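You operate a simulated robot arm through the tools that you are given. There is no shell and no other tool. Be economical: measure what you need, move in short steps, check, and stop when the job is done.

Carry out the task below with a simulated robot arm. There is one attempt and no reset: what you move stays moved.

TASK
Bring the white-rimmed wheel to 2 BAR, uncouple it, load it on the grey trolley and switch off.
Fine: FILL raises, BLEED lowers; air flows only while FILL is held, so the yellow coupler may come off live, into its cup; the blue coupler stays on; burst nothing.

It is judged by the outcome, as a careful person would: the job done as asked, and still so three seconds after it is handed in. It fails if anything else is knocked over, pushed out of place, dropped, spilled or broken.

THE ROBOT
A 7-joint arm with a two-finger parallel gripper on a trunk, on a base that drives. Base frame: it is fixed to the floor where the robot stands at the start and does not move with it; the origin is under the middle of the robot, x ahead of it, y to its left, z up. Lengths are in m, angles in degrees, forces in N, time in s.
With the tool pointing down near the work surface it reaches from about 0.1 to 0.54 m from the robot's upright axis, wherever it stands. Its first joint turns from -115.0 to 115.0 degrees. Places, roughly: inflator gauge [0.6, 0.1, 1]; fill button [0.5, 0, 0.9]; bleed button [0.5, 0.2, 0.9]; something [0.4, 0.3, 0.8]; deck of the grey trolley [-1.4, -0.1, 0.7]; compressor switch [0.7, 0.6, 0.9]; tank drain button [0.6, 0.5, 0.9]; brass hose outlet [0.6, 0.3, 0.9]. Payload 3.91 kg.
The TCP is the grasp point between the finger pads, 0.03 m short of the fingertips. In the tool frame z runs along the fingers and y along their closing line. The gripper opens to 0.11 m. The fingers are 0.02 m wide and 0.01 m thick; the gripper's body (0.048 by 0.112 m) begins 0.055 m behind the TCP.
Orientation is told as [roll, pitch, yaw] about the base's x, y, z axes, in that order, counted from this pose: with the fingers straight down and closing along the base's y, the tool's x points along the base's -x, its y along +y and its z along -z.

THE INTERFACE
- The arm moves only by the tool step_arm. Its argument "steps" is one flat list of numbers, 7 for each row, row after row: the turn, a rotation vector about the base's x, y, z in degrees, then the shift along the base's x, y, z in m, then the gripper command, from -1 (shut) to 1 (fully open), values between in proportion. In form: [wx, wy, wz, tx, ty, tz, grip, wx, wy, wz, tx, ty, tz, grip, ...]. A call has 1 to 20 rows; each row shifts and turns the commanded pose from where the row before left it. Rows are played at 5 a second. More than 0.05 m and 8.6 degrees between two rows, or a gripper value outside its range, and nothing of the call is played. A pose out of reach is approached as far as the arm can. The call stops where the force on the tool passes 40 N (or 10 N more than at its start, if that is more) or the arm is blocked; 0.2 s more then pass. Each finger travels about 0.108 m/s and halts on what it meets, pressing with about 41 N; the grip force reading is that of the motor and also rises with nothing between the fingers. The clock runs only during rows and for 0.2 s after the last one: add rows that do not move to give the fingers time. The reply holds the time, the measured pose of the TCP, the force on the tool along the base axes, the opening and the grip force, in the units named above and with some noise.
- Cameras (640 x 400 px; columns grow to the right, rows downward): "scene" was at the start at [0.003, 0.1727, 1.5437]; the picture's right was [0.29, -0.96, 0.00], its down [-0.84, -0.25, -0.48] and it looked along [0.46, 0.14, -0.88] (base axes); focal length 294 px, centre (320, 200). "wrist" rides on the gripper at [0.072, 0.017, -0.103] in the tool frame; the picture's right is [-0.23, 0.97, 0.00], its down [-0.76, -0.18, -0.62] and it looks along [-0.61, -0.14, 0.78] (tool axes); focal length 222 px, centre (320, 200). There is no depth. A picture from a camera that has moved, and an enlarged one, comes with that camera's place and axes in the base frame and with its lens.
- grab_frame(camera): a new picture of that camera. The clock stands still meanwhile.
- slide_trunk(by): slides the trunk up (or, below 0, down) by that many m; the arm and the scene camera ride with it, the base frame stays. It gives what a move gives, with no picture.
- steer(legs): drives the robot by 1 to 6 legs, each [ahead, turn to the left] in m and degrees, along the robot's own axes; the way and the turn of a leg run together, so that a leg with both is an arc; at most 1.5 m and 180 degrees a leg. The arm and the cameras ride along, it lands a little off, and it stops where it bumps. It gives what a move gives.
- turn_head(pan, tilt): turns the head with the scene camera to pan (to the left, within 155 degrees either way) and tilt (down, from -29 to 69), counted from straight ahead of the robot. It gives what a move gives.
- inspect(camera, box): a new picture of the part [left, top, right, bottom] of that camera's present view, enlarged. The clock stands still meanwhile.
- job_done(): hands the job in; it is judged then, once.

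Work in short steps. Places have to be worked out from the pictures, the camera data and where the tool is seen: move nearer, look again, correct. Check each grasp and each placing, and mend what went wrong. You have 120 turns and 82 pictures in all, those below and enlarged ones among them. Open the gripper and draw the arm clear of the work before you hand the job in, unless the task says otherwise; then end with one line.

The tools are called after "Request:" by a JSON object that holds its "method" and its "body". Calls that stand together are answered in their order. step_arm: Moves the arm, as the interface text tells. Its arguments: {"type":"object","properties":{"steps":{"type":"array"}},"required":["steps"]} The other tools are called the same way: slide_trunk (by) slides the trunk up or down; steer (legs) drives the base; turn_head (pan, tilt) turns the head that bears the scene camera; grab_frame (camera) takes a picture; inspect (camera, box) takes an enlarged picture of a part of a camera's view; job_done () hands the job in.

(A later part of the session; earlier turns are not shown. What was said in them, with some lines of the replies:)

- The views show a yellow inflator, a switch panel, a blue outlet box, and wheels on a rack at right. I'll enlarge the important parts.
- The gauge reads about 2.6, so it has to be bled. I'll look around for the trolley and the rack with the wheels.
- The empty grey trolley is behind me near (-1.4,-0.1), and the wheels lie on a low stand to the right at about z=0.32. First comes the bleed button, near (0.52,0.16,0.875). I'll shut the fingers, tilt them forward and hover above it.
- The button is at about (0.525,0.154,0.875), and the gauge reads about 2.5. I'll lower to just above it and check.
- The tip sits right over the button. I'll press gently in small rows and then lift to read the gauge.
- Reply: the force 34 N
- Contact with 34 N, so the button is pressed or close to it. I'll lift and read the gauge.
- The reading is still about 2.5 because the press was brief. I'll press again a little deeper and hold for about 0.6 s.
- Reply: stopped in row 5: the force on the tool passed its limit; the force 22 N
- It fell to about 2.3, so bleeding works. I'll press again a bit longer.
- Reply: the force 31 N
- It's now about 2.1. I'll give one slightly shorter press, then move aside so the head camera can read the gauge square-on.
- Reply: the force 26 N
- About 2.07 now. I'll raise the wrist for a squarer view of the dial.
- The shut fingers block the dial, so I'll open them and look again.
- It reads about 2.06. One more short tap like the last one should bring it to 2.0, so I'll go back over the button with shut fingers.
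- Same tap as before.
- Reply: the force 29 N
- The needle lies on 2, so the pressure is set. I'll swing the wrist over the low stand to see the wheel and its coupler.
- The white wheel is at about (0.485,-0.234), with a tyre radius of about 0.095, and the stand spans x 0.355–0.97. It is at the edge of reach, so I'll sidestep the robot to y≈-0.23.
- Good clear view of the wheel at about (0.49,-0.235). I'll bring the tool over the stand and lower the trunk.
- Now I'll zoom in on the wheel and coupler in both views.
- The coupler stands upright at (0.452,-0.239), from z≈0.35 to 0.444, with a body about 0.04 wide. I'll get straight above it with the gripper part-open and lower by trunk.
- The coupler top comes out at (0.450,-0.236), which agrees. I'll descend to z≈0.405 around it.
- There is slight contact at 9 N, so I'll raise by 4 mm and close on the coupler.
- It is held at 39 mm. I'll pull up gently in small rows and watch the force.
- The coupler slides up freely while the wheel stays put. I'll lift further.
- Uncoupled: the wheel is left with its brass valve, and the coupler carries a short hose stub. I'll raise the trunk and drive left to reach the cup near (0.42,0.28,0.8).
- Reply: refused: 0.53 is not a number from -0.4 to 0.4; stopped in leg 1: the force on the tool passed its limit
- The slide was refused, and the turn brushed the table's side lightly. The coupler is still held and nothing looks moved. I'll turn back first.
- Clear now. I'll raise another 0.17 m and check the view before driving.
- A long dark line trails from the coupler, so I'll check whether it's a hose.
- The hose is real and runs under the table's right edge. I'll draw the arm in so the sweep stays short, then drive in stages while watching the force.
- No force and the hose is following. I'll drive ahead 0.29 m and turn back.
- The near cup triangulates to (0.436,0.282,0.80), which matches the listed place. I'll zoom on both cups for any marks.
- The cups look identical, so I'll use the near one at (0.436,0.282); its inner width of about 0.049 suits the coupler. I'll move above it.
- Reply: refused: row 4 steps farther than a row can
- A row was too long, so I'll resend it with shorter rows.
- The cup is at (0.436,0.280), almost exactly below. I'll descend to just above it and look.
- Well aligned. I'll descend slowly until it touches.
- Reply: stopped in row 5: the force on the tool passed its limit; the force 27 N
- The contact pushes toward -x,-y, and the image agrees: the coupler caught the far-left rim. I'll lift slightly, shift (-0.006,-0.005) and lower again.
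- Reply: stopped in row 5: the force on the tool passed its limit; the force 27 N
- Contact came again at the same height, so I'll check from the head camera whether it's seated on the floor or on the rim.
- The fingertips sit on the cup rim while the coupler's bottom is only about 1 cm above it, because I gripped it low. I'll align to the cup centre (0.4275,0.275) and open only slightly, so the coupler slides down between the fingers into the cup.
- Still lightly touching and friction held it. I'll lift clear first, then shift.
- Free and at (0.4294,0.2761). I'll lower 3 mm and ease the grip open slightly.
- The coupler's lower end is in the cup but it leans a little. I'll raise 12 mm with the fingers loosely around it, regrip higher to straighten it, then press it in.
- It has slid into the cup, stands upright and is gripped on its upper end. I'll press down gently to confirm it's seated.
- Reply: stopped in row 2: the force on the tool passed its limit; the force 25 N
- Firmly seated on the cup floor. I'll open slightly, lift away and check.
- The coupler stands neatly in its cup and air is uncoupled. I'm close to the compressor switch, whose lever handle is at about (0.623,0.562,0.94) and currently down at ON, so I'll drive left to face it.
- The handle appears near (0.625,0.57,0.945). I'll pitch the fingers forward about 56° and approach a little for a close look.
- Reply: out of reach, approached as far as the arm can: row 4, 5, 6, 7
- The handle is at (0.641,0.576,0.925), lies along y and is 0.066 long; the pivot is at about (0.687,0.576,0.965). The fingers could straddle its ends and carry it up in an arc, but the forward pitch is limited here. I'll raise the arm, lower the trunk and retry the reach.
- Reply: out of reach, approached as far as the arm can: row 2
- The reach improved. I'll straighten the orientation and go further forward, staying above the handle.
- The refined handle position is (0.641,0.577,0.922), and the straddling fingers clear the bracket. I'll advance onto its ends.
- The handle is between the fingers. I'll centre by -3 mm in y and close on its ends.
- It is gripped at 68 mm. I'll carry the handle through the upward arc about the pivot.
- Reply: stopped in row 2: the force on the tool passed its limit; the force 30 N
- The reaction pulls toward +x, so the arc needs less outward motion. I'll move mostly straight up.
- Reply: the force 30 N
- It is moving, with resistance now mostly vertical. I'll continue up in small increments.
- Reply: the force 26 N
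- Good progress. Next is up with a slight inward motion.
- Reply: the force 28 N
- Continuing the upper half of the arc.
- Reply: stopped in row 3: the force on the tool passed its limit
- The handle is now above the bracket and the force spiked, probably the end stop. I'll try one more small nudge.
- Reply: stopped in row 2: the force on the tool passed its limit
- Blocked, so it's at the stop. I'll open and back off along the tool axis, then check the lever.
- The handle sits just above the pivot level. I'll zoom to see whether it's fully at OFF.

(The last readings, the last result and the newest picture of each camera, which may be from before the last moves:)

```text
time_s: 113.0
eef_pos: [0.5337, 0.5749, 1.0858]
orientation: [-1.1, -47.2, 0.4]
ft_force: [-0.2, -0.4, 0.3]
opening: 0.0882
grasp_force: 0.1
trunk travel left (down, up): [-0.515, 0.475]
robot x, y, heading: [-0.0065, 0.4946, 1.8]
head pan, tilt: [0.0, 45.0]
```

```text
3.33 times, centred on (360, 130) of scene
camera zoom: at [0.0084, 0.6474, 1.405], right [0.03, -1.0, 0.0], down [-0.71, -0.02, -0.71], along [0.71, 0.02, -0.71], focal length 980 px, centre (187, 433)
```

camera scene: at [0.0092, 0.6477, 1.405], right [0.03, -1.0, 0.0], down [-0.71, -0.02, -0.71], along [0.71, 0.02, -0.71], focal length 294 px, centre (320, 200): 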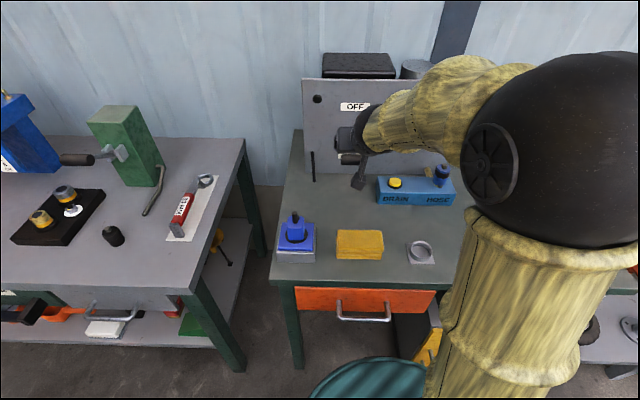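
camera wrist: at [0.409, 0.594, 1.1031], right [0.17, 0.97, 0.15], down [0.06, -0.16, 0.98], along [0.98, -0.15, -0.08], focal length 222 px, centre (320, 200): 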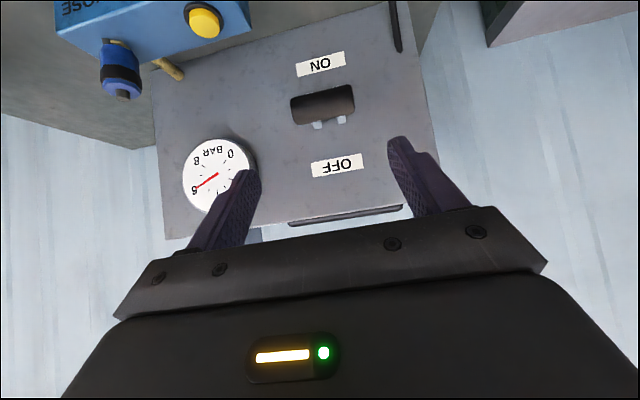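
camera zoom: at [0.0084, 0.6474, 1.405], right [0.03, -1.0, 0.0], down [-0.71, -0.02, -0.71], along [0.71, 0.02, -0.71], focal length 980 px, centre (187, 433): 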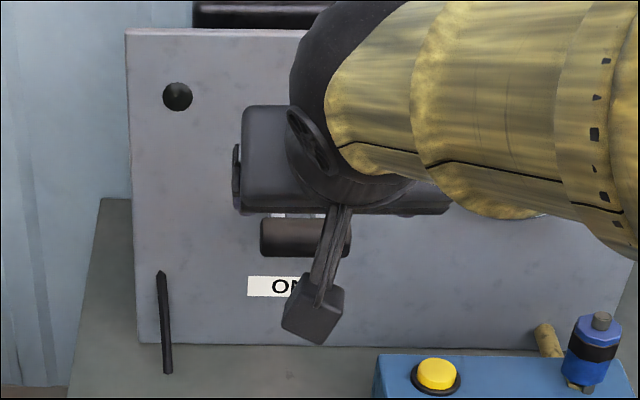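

It may already be at its stop (-27° to +25°), but I'll verify by pushing the handle up from below with shut fingers.

Request:
{"method": "step_arm", "body": {"steps": [0, 0, 0, 0, 0, -0.045, -1, 0, 0, 0, 0, 0, -0.045, -1, 0, 0, 0, 0.03, 0.001, -0.025, -1, 0, 0, 0, 0.03, 0, -0.025, -1, 0, 0, 0, 0, 0, 0, -1]}}

Request:
{"method": "step_arm", "body": {"steps": [0, 0, 0, 0.007, 0, 0.008, -1, 0, 0, 0, 0.007, 0, 0.008, -1, 0, 0, 0, 0.005, 0, 0.006, -1, 0, 0, 0, 0.004, 0, 0.005, -1, 0, 0, 0, 0.004, 0, 0.005, -1, 0, 0, 0, 0.004, 0, 0.005, -1]}}

Request:
{"method": "grab_frame", "body": {"camera": "wrist"}}

```text
time_s: 114.2
eef_pos: [0.5958, 0.5754, 0.9445]
orientation: [-1.2, -47.1, 0.3]
ft_force: [0.2, 0.5, -0.1]
opening: 0.0
grasp_force: 38.3
trunk travel left (down, up): [-0.515, 0.475]
robot x, y, heading: [-0.008, 0.495, 1.9]
head pan, tilt: [0.0, 45.0]
```

```text
time_s: 115.5
eef_pos: [0.6178, 0.5762, 0.9711]
orientation: [-1.6, -46.0, 0.5]
ft_force: [-8.0, 0.8, -2.6]
opening: 0.0
grasp_force: 36.9
trunk travel left (down, up): [-0.515, 0.475]
robot x, y, heading: [-0.006, 0.4904, 2.0]
head pan, tilt: [0.0, 45.0]
stopped in row 6: the force on the tool passed its limit (the readings are from after the stop); the commanded pose is now the measured one
```

```text
13 pictures are left
camera wrist: at [0.4931, 0.5961, 0.9915], right [0.17, 0.97, 0.14], down [0.08, -0.16, 0.98], along [0.98, -0.16, -0.1], focal length 222 px, centre (320, 200)
```

wrist: 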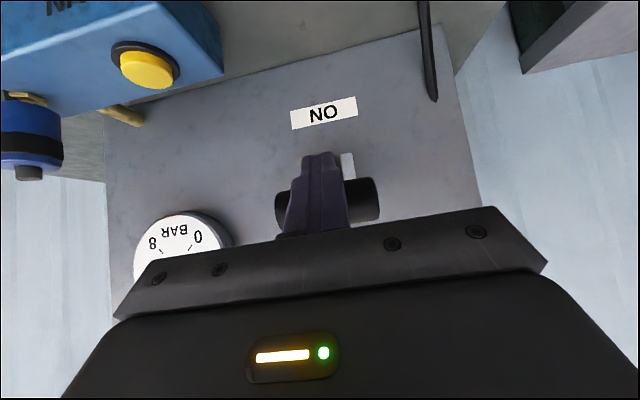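

I'll test with a purely upward push to tell whether it's the stop.

Request:
{"method": "step_arm", "body": {"steps": [0, 0, 0, -0.003, 0, 0.0, -1, 0, 0, 0, 0, 0, 0.005, -1, 0, 0, 0, 0, 0, 0.005, -1, 0, 0, 0, 0, 0, 0.005, -1]}}

```text
time_s: 116.4
eef_pos: [0.6119, 0.5769, 0.9789]
orientation: [-2.0, -45.1, 0.5]
ft_force: [-7.8, 0.2, -2.2]
opening: 0.0001
grasp_force: 37.7
trunk travel left (down, up): [-0.515, 0.475]
robot x, y, heading: [-0.0046, 0.4902, 1.7]
head pan, tilt: [0.0, 45.0]
stopped in row 4: the force on the tool passed its limit (the readings are from after the stop); the commanded pose is now the measured one
```

The tool only slid along the handle. I'll back off and get one clear head-camera view of the lever.

Request:
{"method": "step_arm", "body": {"steps": [0, 0, 0, -0.03, 0, -0.01, -1, 0, 0, 0, -0.045, 0, 0.01, -1, 0, 0, 0, -0.045, 0, 0.01, -1, 0, 5, 0, -0.03, -0.03, 0.01, -1, 0, 5, 0, -0.03, -0.035, 0, -1, 0, 5, 0, -0.02, -0.04, 0, -1, 0, 5, 0, 0, -0.045, 0, -1]}}

Request:
{"method": "inspect", "body": {"camera": "scene", "box": [300, 70, 420, 190]}}

```text
time_s: 118.0
eef_pos: [0.4192, 0.4308, 0.9909]
orientation: [-1.6, -25.2, 0.5]
ft_force: [-0.1, -0.4, 0.3]
opening: 0.0
grasp_force: 37.6
out of reach, approached as far as the arm can: row 4
trunk travel left (down, up): [-0.515, 0.475]
robot x, y, heading: [-0.0093, 0.4895, 1.7]
head pan, tilt: [0.0, 45.0]
```

```text
3.33 times, centred on (360, 130) of scene
camera zoom: at [0.0083, 0.6469, 1.4051], right [0.03, -1.0, 0.0], down [-0.71, -0.02, -0.71], along [0.71, 0.02, -0.71], focal length 980 px, centre (187, 433)
```

zoom: 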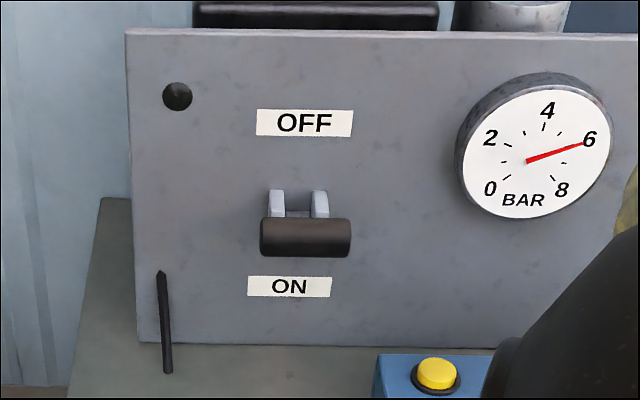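

Two different pushes were blocked, so the lever seems to be at its upper stop, but I want a level view. I'll back away from the table, lower the trunk and look at it horizontally.

Request:
{"method": "steer", "body": {"legs": [[-0.4, 0]]}}

Request:
{"method": "slide_trunk", "body": {"by": -0.4}}

Request:
{"method": "turn_head", "body": {"pan": 0, "tilt": 5}}

Request:
{"method": "inspect", "body": {"camera": "scene", "box": [260, 120, 440, 240]}}

```text
time_s: 120.5
eef_pos: [0.0206, 0.4193, 0.9905]
orientation: [-1.7, -25.2, 0.6]
ft_force: [-0.5, -0.4, 0.2]
opening: 0.0
grasp_force: 37.3
trunk travel left (down, up): [-0.515, 0.475]
robot x, y, heading: [-0.4053, 0.4838, 2.1]
head pan, tilt: [0.0, 45.0]
```

```text
time_s: 124.4
eef_pos: [0.02, 0.4196, 0.591]
orientation: [-1.7, -25.3, 0.6]
ft_force: [0.4, 0.5, 0.5]
opening: 0.0
grasp_force: 37.4
trunk travel left (down, up): [-0.115, 0.875]
robot x, y, heading: [-0.4079, 0.4797, 2.2]
head pan, tilt: [0.0, 45.0]
```

```text
time_s: 125.4
eef_pos: [0.0196, 0.4193, 0.5908]
orientation: [-1.6, -25.4, 0.8]
ft_force: [1.2, 0.5, -0.2]
opening: 0.0001
grasp_force: 37.6
trunk travel left (down, up): [-0.115, 0.875]
robot x, y, heading: [-0.409, 0.4825, 2.0]
head pan, tilt: [0.0, 5.0]
```

```text
3.33 times, centred on (350, 180) of scene
camera zoom: at [-0.3816, 0.6346, 1.0679], right [0.04, -1.0, 0.0], down [-0.09, 0.0, -1.0], along [1.0, 0.04, -0.09], focal length 980 px, centre (220, 267)
```

zoom: 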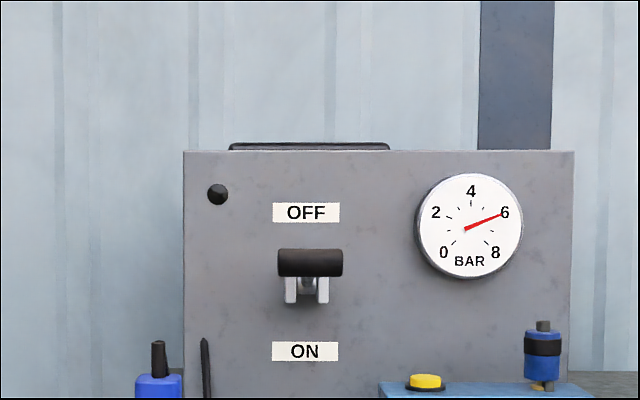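

The level view shows the handle above the bracket on the OFF side, mirroring the ON position, so the switch is off. Next I'll drive to the wheel stand.

Request:
{"method": "steer", "body": {"legs": [[0, -62.5], [0.82, 0], [0, 60.5]]}}

```text
time_s: 135.2
eef_pos: [0.4077, -0.3313, 0.5918]
orientation: [-1.6, -25.4, -3.3]
ft_force: [-0.1, 0.1, -0.1]
opening: 0.0001
grasp_force: 37.4
trunk travel left (down, up): [-0.115, 0.875]
robot x, y, heading: [-0.0196, -0.242, -1.8]
head pan, tilt: [0.0, 5.0]
```

Arrived. I'll point the tool down, centre over the wheel with a part-open gripper, and look.

Request:
{"method": "step_arm", "body": {"steps": [0.4, 6.3, 0.8, 0.005, 0.02, 0, 0.2, 0.4, 6.3, 0.8, 0.005, 0.025, 0, 0.2, 0.4, 6.4, 0.8, 0.01, 0.025, 0, 0.2, 0.4, 6.4, 0.8, 0.01, 0.025, 0, 0.2, 0, 0, 0, 0, 0, 0, 0.2]}}

Request:
{"method": "turn_head", "body": {"pan": 20, "tilt": 62}}

Request:
{"method": "grab_frame", "body": {"camera": "wrist"}}

Request:
{"method": "inspect", "body": {"camera": "scene", "box": [400, 120, 540, 240]}}

```text
time_s: 136.4
eef_pos: [0.4378, -0.236, 0.5899]
orientation: [-1.0, 0.2, -0.2]
ft_force: [-0.9, 0.3, 0.6]
opening: 0.066
grasp_force: 0.0
trunk travel left (down, up): [-0.115, 0.875]
robot x, y, heading: [-0.0165, -0.2395, -1.9]
head pan, tilt: [0.0, 5.0]
```

```text
time_s: 137.7
eef_pos: [0.4382, -0.2371, 0.5902]
orientation: [-1.0, 0.2, -0.3]
ft_force: [0.7, -1.4, 0.9]
opening: 0.0659
grasp_force: 0.1
trunk travel left (down, up): [-0.115, 0.875]
robot x, y, heading: [-0.0162, -0.2393, -1.8]
head pan, tilt: [20.0, 62.0]
```

```text
10 pictures are left
camera wrist: at [0.3661, -0.2166, 0.6945], right [0.23, 0.97, -0.02], down [0.76, -0.17, 0.62], along [0.6, -0.16, -0.78], focal length 222 px, centre (320, 200)
```

wrist: 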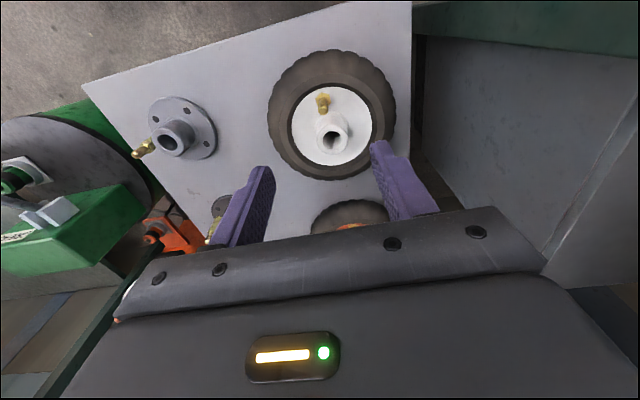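

```text
3.33 times, centred on (470, 180) of scene
camera zoom: at [-0.0092, -0.0654, 0.9833], right [0.31, -0.95, 0.0], down [-0.84, -0.28, -0.47], along [0.45, 0.15, -0.88], focal length 980 px, centre (-180, 267)
```

zoom: 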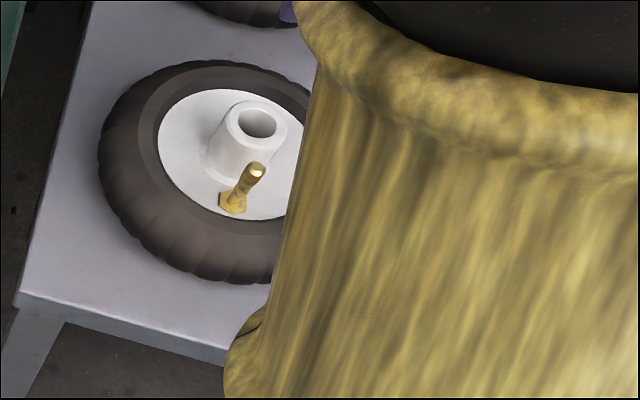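

The hub tube's top is at (0.476,-0.229,0.43), about 0.043 across. I'll move over it and lower around the tube.

Request:
{"method": "step_arm", "body": {"steps": [1, 0, 0, 0.02, 0.004, 0, 0.2, 0, 0, 0, 0.019, 0.003, 0, 0.2, 0, 0, 0, 0, 0, 0, 0.2]}}

Request:
{"method": "slide_trunk", "body": {"by": -0.1}}

Request:
{"method": "grab_frame", "body": {"camera": "wrist"}}

```text
time_s: 138.5
eef_pos: [0.4771, -0.228, 0.591]
orientation: [0.2, 0.3, -0.3]
ft_force: [-0.2, 0.6, -0.1]
opening: 0.0661
grasp_force: 0.0
trunk travel left (down, up): [-0.115, 0.875]
robot x, y, heading: [-0.0188, -0.2399, -1.8]
head pan, tilt: [20.0, 62.0]
```

```text
time_s: 139.8
eef_pos: [0.4768, -0.2285, 0.4886]
orientation: [0.1, 0.2, -0.2]
ft_force: [-0.3, -0.5, 0.0]
opening: 0.0659
grasp_force: 0.1
trunk travel left (down, up): [-0.015, 0.975]
robot x, y, heading: [-0.0145, -0.2378, -2.0]
head pan, tilt: [20.0, 62.0]
```

```text
8 pictures are left
camera wrist: at [0.4046, -0.2109, 0.5947], right [0.23, 0.97, 0.0], down [0.76, -0.18, 0.62], along [0.6, -0.14, -0.78], focal length 222 px, centre (320, 200)
```

wrist: 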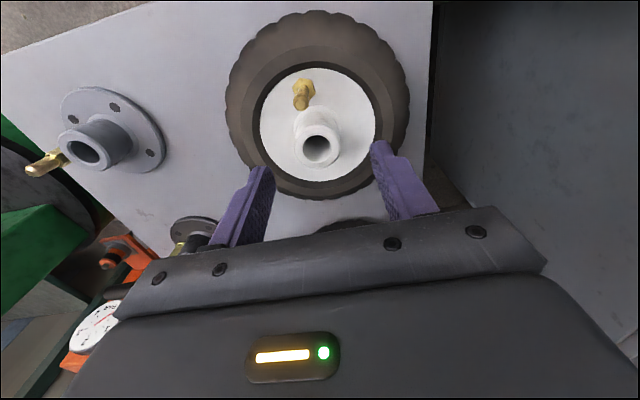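

The hub top recomputes to (0.481,-0.230), close. I'll make a small correction, descend to z≈0.405 and close.

Request:
{"method": "step_arm", "body": {"steps": [0, 0, 0, 0.003, -0.002, -0.03, 0.2, 0, 0, 0, 0, 0, -0.03, 0.2, 0, 0, 0, 0, 0, -0.022, 0.2, 0, 0, 0, 0, 0, 0, 0.2]}}

Request:
{"method": "step_arm", "body": {"steps": [0, 0, 0, 0, 0, 0, -1, 0, 0, 0, 0, 0, 0, -1, 0, 0, 0, 0, 0, 0, -1]}}

```text
time_s: 140.8
eef_pos: [0.4798, -0.2311, 0.4077]
orientation: [0.2, 0.3, -0.2]
ft_force: [0.0, 0.4, 0.2]
opening: 0.066
grasp_force: 0.2
trunk travel left (down, up): [-0.015, 0.975]
robot x, y, heading: [-0.0163, -0.24, -1.8]
head pan, tilt: [20.0, 62.0]
```

```text
time_s: 141.6
eef_pos: [0.4805, -0.2311, 0.4076]
orientation: [0.0, 0.2, -0.3]
ft_force: [-1.6, -14.1, 0.2]
opening: 0.0432
grasp_force: 41.0
trunk travel left (down, up): [-0.015, 0.975]
robot x, y, heading: [-0.0164, -0.2404, -1.5]
head pan, tilt: [20.0, 62.0]
```

The hub is gripped at 43 mm. I'll lift gently.

Request:
{"method": "step_arm", "body": {"steps": [0, 0, 0, 0, -0.001, 0.01, -1, 0, 0, 0, 0, 0, 0.02, -1, 0, 0, 0, 0, 0, 0.03, -1, 0, 0, 0, 0, 0, 0.03, -1, 0, 0, 0, 0, 0, 0, -1]}}

Request:
{"method": "slide_trunk", "body": {"by": 0.2}}

Request:
{"method": "grab_frame", "body": {"camera": "wrist"}}

```text
time_s: 142.8
eef_pos: [0.4808, -0.2303, 0.4984]
orientation: [0.1, 0.3, -0.2]
ft_force: [0.1, -0.4, -19.8]
opening: 0.0435
grasp_force: 41.2
trunk travel left (down, up): [-0.015, 0.975]
robot x, y, heading: [-0.0139, -0.2422, -1.8]
head pan, tilt: [20.0, 62.0]
```

```text
time_s: 145.0
eef_pos: [0.4822, -0.2304, 0.6981]
orientation: [0.0, 0.2, -0.2]
ft_force: [-0.8, -0.8, -20.2]
opening: 0.0432
grasp_force: 41.4
trunk travel left (down, up): [-0.215, 0.775]
robot x, y, heading: [-0.0137, -0.243, -1.6]
head pan, tilt: [20.0, 62.0]
```

```text
7 pictures are left
camera wrist: at [0.4088, -0.2128, 0.8021], right [0.23, 0.97, 0.0], down [0.76, -0.18, 0.62], along [0.6, -0.14, -0.79], focal length 222 px, centre (320, 200)
```

wrist: 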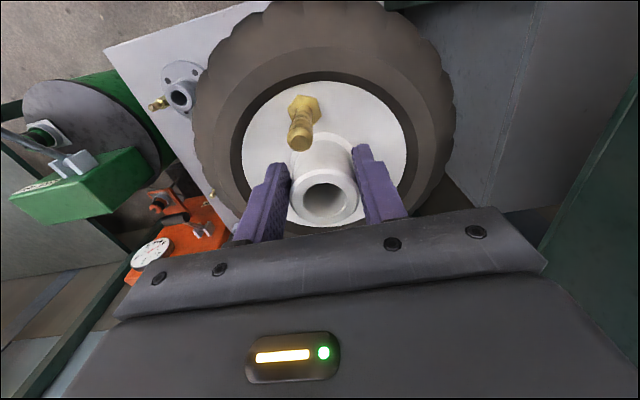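

The wheel hangs level at about 2 kg. From the early views the trolley deck spans x -1.6…-1.03, y -0.285…0.10, z≈0.7. I'll raise the trunk, draw the arm in and turn towards it by the right, the free side.

Request:
{"method": "slide_trunk", "body": {"by": 0.3}}

Request:
{"method": "step_arm", "body": {"steps": [0, 0, 0, -0.03, 0, 0, -1, 0, 0, 0, -0.03, 0, 0, -1, 0, 0, 0, -0.03, 0, 0, -1]}}

Request:
{"method": "steer", "body": {"legs": [[0, -100], [0, -91.4], [0.45, 0]]}}

Request:
{"method": "turn_head", "body": {"pan": 15, "tilt": 50}}

Request:
{"method": "grab_frame", "body": {"camera": "scene"}}

```text
time_s: 148.0
eef_pos: [0.4826, -0.2312, 0.9982]
orientation: [0.2, 0.3, -0.2]
ft_force: [0.3, 0.1, -20.4]
opening: 0.0433
grasp_force: 41.9
trunk travel left (down, up): [-0.515, 0.475]
robot x, y, heading: [-0.0177, -0.2384, -2.0]
head pan, tilt: [20.0, 62.0]
```

```text
time_s: 148.8
eef_pos: [0.3905, -0.2303, 0.9982]
orientation: [0.0, 0.1, -0.2]
ft_force: [-0.8, -0.1, -19.5]
opening: 0.043
grasp_force: 40.6
trunk travel left (down, up): [-0.515, 0.475]
robot x, y, heading: [-0.0119, -0.2411, -2.0]
head pan, tilt: [20.0, 62.0]
```

```text
time_s: 154.5
eef_pos: [-0.1445, -0.6281, 0.9953]
orientation: [0.0, 0.5, -110.0]
ft_force: [0.1, -0.1, -19.3]
opening: 0.0428
grasp_force: 40.8
trunk travel left (down, up): [-0.515, 0.475]
robot x, y, heading: [-0.02, -0.2445, -110.6]
head pan, tilt: [20.0, 62.0]
stopped in leg 2: the robot was blocked; the commanded pose is now the measured one
```

```text
time_s: 155.3
eef_pos: [-0.1434, -0.6297, 0.9979]
orientation: [0.2, 0.4, -110.0]
ft_force: [-0.1, -0.2, -20.1]
opening: 0.0429
grasp_force: 40.4
trunk travel left (down, up): [-0.515, 0.475]
robot x, y, heading: [-0.0148, -0.2435, -110.6]
head pan, tilt: [15.0, 50.0]
```

```text
6 pictures are left
camera scene: at [0.1407, -0.317, 1.3979], right [-1.0, 0.1, 0.0], down [0.07, 0.76, -0.64], along [-0.06, -0.64, -0.77], focal length 294 px, centre (320, 200)
```

scene: 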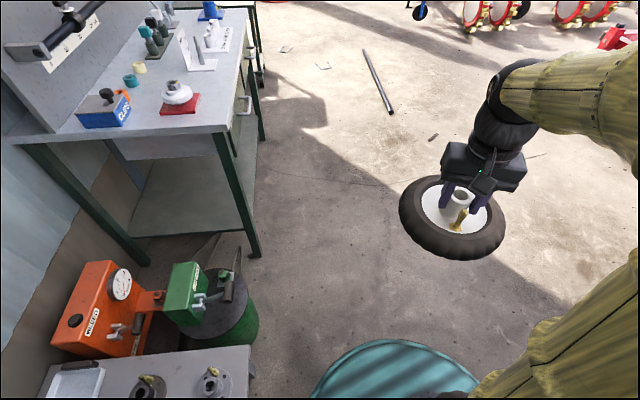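

The wheel is fine; the robot's rear met the table corner while turning. I'll pull away forward first, then turn and take a roundabout route to line up facing the trolley.

Request:
{"method": "steer", "body": {"legs": [[0.4, 0], [0, -144.4], [0.55, 0], [0, 75]]}}

Request:
{"method": "turn_head", "body": {"pan": 12, "tilt": 45}}

```text
time_s: 169.8
eef_pos: [-0.7025, -0.1035, 0.9976]
orientation: [0.2, 0.4, -179.8]
ft_force: [-0.8, -0.2, -20.4]
opening: 0.0425
grasp_force: 41.1
trunk travel left (down, up): [-0.515, 0.475]
robot x, y, heading: [-0.2944, -0.0896, 179.7]
head pan, tilt: [15.0, 50.0]
```

```text
time_s: 170.4
eef_pos: [-0.7018, -0.1041, 0.9968]
orientation: [0.0, 0.5, -179.8]
ft_force: [-1.2, -0.2, -20.3]
opening: 0.0424
grasp_force: 41.6
trunk travel left (down, up): [-0.515, 0.475]
robot x, y, heading: [-0.2913, -0.087, 179.7]
head pan, tilt: [12.0, 45.0]
```

Well placed at (-0.29,-0.09) facing the trolley. I'll check the view.

Request:
{"method": "grab_frame", "body": {"camera": "scene"}}

```text
5 pictures are left
camera scene: at [-0.3168, -0.2572, 1.4049], right [-0.2, 0.98, 0.0], down [0.69, 0.14, -0.71], along [-0.69, -0.14, -0.71], focal length 294 px, centre (320, 200)
```

scene: 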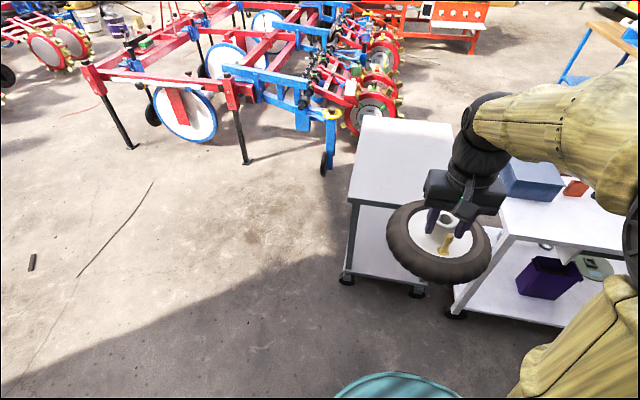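

The deck's near edge is x≈-1.035, spanning y -0.30…0.10. I'll drive ahead 0.36 m, which leaves the base clear of the trolley.

Request:
{"method": "steer", "body": {"legs": [[0.36, 0]]}}

Request:
{"method": "step_arm", "body": {"steps": [0, 0, 0, -0.035, 0.001, 0, -1, 0, 0, 0, -0.035, 0.001, 0, -1, 0, 0, 0, -0.03, 0, 0, -1, 0, 0, 0, 0, 0, -0.03, -1, 0, 0, 0, 0, 0, -0.03, -1, 0, 0, 0, 0, 0, -0.03, -1, 0, 0, 0, 0, 0, 0, -1]}}

Request:
{"method": "turn_head", "body": {"pan": 0, "tilt": 58}}

Request:
{"method": "grab_frame", "body": {"camera": "scene"}}

```text
time_s: 172.7
eef_pos: [-1.061, -0.1035, 0.9962]
orientation: [0.3, 0.5, -179.8]
ft_force: [-0.1, 0.2, -20.0]
opening: 0.0423
grasp_force: 41.3
trunk travel left (down, up): [-0.515, 0.475]
robot x, y, heading: [-0.6549, -0.0848, 179.6]
head pan, tilt: [12.0, 45.0]
```

```text
time_s: 174.3
eef_pos: [-1.1614, -0.0994, 0.9059]
orientation: [0.2, 0.6, -179.8]
ft_force: [0.4, 0.2, -20.9]
opening: 0.0425
grasp_force: 41.1
trunk travel left (down, up): [-0.515, 0.475]
robot x, y, heading: [-0.655, -0.0881, 179.8]
head pan, tilt: [12.0, 45.0]
```

```text
time_s: 175.1
eef_pos: [-1.1608, -0.0992, 0.9071]
orientation: [0.2, 0.4, -179.8]
ft_force: [0.8, -0.6, -20.1]
opening: 0.0426
grasp_force: 41.0
trunk travel left (down, up): [-0.515, 0.475]
robot x, y, heading: [-0.6523, -0.0854, 179.7]
head pan, tilt: [0.0, 58.0]
```

```text
4 pictures are left
camera scene: at [-0.6651, -0.2387, 1.3878], right [0.0, 1.0, 0.0], down [0.85, 0.0, -0.53], along [-0.53, 0.0, -0.85], focal length 294 px, centre (320, 200)
```

scene: 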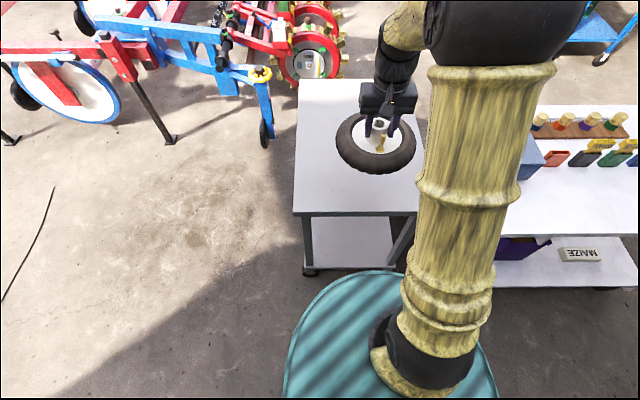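

The wheel is over the deck. I'll extend 2 cm more, then lower until it touches.

Request:
{"method": "step_arm", "body": {"steps": [0, 0, 0, -0.02, 0, 0, -1, 0, 0, 0, 0, 0, -0.03, -1, 0, 0, 0, 0, 0, -0.03, -1, 0, 0, 0, 0, 0, -0.02, -1, 0, 0, 0, 0, 0, 0, -1]}}

Request:
{"method": "step_arm", "body": {"steps": [0, 0, 0, 0, 0, -0.008, -1, 0, 0, 0, 0, 0, -0.008, -1, 0, 0, 0, 0, 0, -0.008, -1]}}

```text
time_s: 176.3
eef_pos: [-1.1815, -0.1002, 0.8266]
orientation: [0.2, 0.6, -179.8]
ft_force: [-0.5, -0.1, -19.4]
opening: 0.0427
grasp_force: 40.6
trunk travel left (down, up): [-0.515, 0.475]
robot x, y, heading: [-0.6524, -0.0867, 179.6]
head pan, tilt: [0.0, 58.0]
```

```text
time_s: 177.1
eef_pos: [-1.1802, -0.0988, 0.8028]
orientation: [0.2, 0.5, -179.8]
ft_force: [-0.1, -0.4, -19.8]
opening: 0.0426
grasp_force: 41.4
trunk travel left (down, up): [-0.515, 0.475]
robot x, y, heading: [-0.654, -0.0865, 179.6]
head pan, tilt: [0.0, 58.0]
```

Still hanging free, so I'll continue in smaller rows.

Request:
{"method": "step_arm", "body": {"steps": [0, 0, 0, 0, 0, -0.006, -1, 0, 0, 0, 0, 0, -0.006, -1]}}

Request:
{"method": "step_arm", "body": {"steps": [0, 0, 0, 0, 0, -0.005, -1, 0, 0, 0, 0, 0, 0, -1]}}

```text
time_s: 177.7
eef_pos: [-1.1797, -0.0997, 0.7899]
orientation: [0.1, 0.5, -179.8]
ft_force: [-0.2, -0.5, -19.3]
opening: 0.0426
grasp_force: 40.8
trunk travel left (down, up): [-0.515, 0.475]
robot x, y, heading: [-0.6522, -0.0874, 179.7]
head pan, tilt: [0.0, 58.0]
```

```text
time_s: 178.3
eef_pos: [-1.1803, -0.0993, 0.7846]
orientation: [0.1, 0.5, -179.9]
ft_force: [0.9, 0.0, -20.6]
opening: 0.0423
grasp_force: 41.0
trunk travel left (down, up): [-0.515, 0.475]
robot x, y, heading: [-0.6533, -0.0847, 179.7]
head pan, tilt: [0.0, 58.0]
```

Not touching yet, so I'll keep lowering.

Request:
{"method": "step_arm", "body": {"steps": [0, 0, 0, 0, 0, -0.005, -1, 0, 0, 0, 0, 0, -0.004, -1]}}

Request:
{"method": "step_arm", "body": {"steps": [0, 0, 0, 0, 0, -0.004, -1, 0, 0, 0, 0, 0, 0, -1]}}

Request:
{"method": "step_arm", "body": {"steps": [0, 0, 0, 0, 0, -0.004, -1, 0, 0, 0, 0, 0, 0, -1]}}

```text
time_s: 178.9
eef_pos: [-1.1811, -0.0996, 0.7771]
orientation: [0.0, 0.5, -179.8]
ft_force: [-0.7, -0.6, -19.5]
opening: 0.0423
grasp_force: 40.8
trunk travel left (down, up): [-0.515, 0.475]
robot x, y, heading: [-0.6535, -0.0877, 179.8]
head pan, tilt: [0.0, 58.0]
```

```text
time_s: 179.5
eef_pos: [-1.1805, -0.1006, 0.7728]
orientation: [0.2, 0.5, -179.8]
ft_force: [0.7, 0.2, -20.9]
opening: 0.0426
grasp_force: 40.3
trunk travel left (down, up): [-0.515, 0.475]
robot x, y, heading: [-0.6497, -0.0879, 179.8]
head pan, tilt: [0.0, 58.0]
```

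```text
time_s: 180.1
eef_pos: [-1.1807, -0.0999, 0.7689]
orientation: [0.2, 0.5, -179.8]
ft_force: [0.1, -0.2, -19.9]
opening: 0.0425
grasp_force: 41.0
trunk travel left (down, up): [-0.515, 0.475]
robot x, y, heading: [-0.6558, -0.0901, 179.7]
head pan, tilt: [0.0, 58.0]
```

The deck is lower than the rounded value, so its edge lies nearer x≈-1.07. I'll extend 2 cm more for margin and look once.

Request:
{"method": "step_arm", "body": {"steps": [0, 0, 0, -0.025, 0, 0, -1, 0, 0, 0, 0, 0, 0, -1]}}

Request:
{"method": "inspect", "body": {"camera": "scene", "box": [280, 70, 440, 230]}}

```text
time_s: 180.7
eef_pos: [-1.2067, -0.0994, 0.7672]
orientation: [0.2, 0.5, -179.8]
ft_force: [-0.2, -0.1, -20.2]
opening: 0.0426
grasp_force: 40.7
trunk travel left (down, up): [-0.515, 0.475]
robot x, y, heading: [-0.6533, -0.0868, 179.7]
head pan, tilt: [0.0, 58.0]
```

```text
2.50 times, centred on (360, 150) of scene
camera zoom: at [-0.6654, -0.2386, 1.3878], right [0.01, 1.0, 0.0], down [0.85, 0.0, -0.53], along [-0.53, 0.0, -0.85], focal length 735 px, centre (220, 325)
```

zoom: 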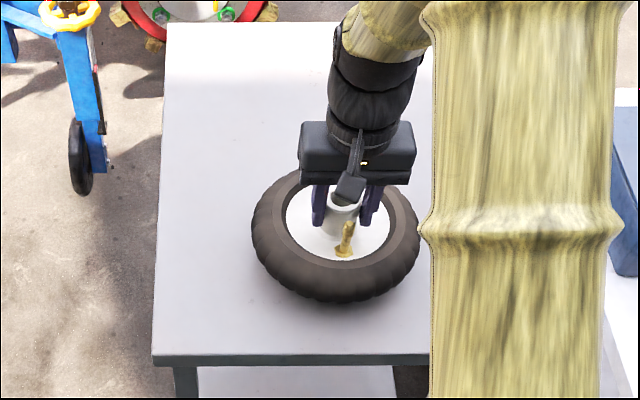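

The wheel is well inside the deck, with just a little gap to its shadow. I'll lower on in small rows.

Request:
{"method": "step_arm", "body": {"steps": [0, 0, 0, 0, 0, -0.005, -1, 0, 0, 0, 0, 0, -0.005, -1]}}

Request:
{"method": "step_arm", "body": {"steps": [0, 0, 0, 0, 0, -0.005, -1, 0, 0, 0, 0, 0, 0, -1]}}

Request:
{"method": "step_arm", "body": {"steps": [0, 0, 0, 0, 0, -0.005, -1, 0, 0, 0, 0, 0, 0, -1]}}

```text
time_s: 181.3
eef_pos: [-1.2066, -0.1013, 0.7583]
orientation: [0.1, 0.5, -179.8]
ft_force: [-0.1, 0.1, -19.2]
opening: 0.0429
grasp_force: 41.1
trunk travel left (down, up): [-0.515, 0.475]
robot x, y, heading: [-0.6548, -0.0861, 179.7]
head pan, tilt: [0.0, 58.0]
```

```text
time_s: 181.9
eef_pos: [-1.2047, -0.1006, 0.753]
orientation: [0.2, 0.4, -179.8]
ft_force: [0.1, 0.4, -19.2]
opening: 0.0425
grasp_force: 40.7
trunk travel left (down, up): [-0.515, 0.475]
robot x, y, heading: [-0.653, -0.0854, 179.6]
head pan, tilt: [0.0, 58.0]
```

```text
time_s: 182.5
eef_pos: [-1.2057, -0.1002, 0.7494]
orientation: [0.2, 0.4, -179.8]
ft_force: [0.1, -0.5, -15.5]
opening: 0.0426
grasp_force: 41.3
trunk travel left (down, up): [-0.515, 0.475]
robot x, y, heading: [-0.6561, -0.0875, 179.6]
head pan, tilt: [0.0, 58.0]
```

The force is starting to drop, so it's touching. I'll settle the last few millimetres.

Request:
{"method": "step_arm", "body": {"steps": [0, 0, 0, 0, 0, -0.003, -1, 0, 0, 0, 0, 0, 0, -1]}}

```text
time_s: 183.1
eef_pos: [-1.2061, -0.1011, 0.7491]
orientation: [0.2, 0.2, -179.8]
ft_force: [-1.1, -2.3, 12.2]
opening: 0.0423
grasp_force: 40.7
trunk travel left (down, up): [-0.515, 0.475]
robot x, y, heading: [-0.6563, -0.0905, 179.8]
head pan, tilt: [0.0, 58.0]
```

The wheel now bears on the deck. I'll raise 1 mm to unload, open, and lift straight up.

Request:
{"method": "step_arm", "body": {"steps": [0, 0, 0, 0, 0, 0.001, -1, 0, 0, 0, 0, 0, 0, -0.1, 0, 0, 0, 0, 0, 0, 0.2, 0, 0, 0, 0, 0, 0, 0.2, 0, 0, 0, 0, 0, 0.03, 0.2, 0, 0, 0, 0, 0, 0.04, 0.2, 0, 0, 0, 0, 0, 0.04, 0.2, 0, 0, 0, 0, 0, 0.04, 0.2, 0, 0, 0, 0.04, 0, 0.02, 0.2, 0, 0, 0, 0.04, 0, 0.02, 0.2, 0, 0, 0, 0.04, 0, 0.02, 0.2, 0, 0, 0, 0.04, 0, 0.02, 1]}}

Request:
{"method": "grab_frame", "body": {"camera": "scene"}}

```text
time_s: 185.7
eef_pos: [-1.0435, -0.0998, 0.9778]
orientation: [0.1, 0.5, -179.8]
ft_force: [-0.2, 0.1, -0.6]
opening: 0.1099
grasp_force: 0.1
trunk travel left (down, up): [-0.515, 0.475]
robot x, y, heading: [-0.6545, -0.0858, 179.9]
head pan, tilt: [0.0, 58.0]
```

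```text
2 pictures are left
camera scene: at [-0.6628, -0.2386, 1.3879], right [0.01, 1.0, 0.0], down [0.85, 0.0, -0.53], along [-0.53, 0.0, -0.85], focal length 294 px, centre (320, 200)
```

scene: 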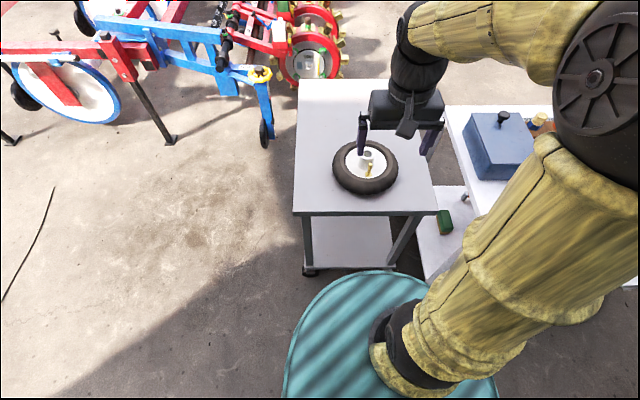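

The wheel lies flat on the trolley. I'll back off and use a spare picture for a final check of the bench.

Request:
{"method": "steer", "body": {"legs": [[-0.2, 0]]}}

Request:
{"method": "turn_head", "body": {"pan": -155, "tilt": 25}}

Request:
{"method": "grab_frame", "body": {"camera": "scene"}}

```text
time_s: 187.3
eef_pos: [-0.8409, -0.1003, 0.9779]
orientation: [0.1, 0.4, -179.7]
ft_force: [1.1, -0.1, 0.7]
opening: 0.1101
grasp_force: 0.0
trunk travel left (down, up): [-0.515, 0.475]
robot x, y, heading: [-0.4542, -0.0906, 179.6]
head pan, tilt: [0.0, 58.0]
```

```text
time_s: 189.7
eef_pos: [-0.8419, -0.102, 0.9785]
orientation: [0.2, 0.3, -179.6]
ft_force: [0.9, 0.2, 0.4]
opening: 0.1101
grasp_force: 0.0
trunk travel left (down, up): [-0.515, 0.475]
robot x, y, heading: [-0.4566, -0.0858, 179.8]
head pan, tilt: [-154.7, 25.0]
```

```text
1 pictures are left
camera scene: at [-0.3093, -0.2006, 1.4356], right [0.42, -0.91, 0.0], down [-0.38, -0.18, -0.91], along [0.82, 0.38, -0.42], focal length 294 px, centre (320, 200)
```

scene: 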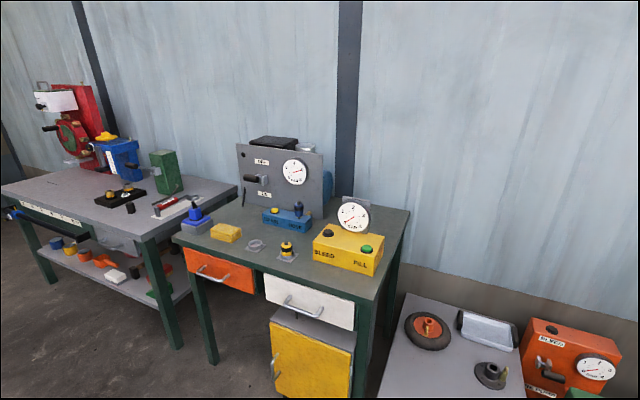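

The bench is in order: the switch is up at OFF, the yellow coupler is in its cup, the blue coupler is still on, and nothing is knocked over. I'm handing in.

Request:
{"method": "job_done", "body": {}}

```text
The job is handed in.
```

The white-rimmed wheel is at 2 BAR, uncoupled and flat on the grey trolley, with the yellow coupler in its cup, the blue coupler still on and the compressor switched off; the robot brushed the bench twice, but the final picture shows nothing knocked over.
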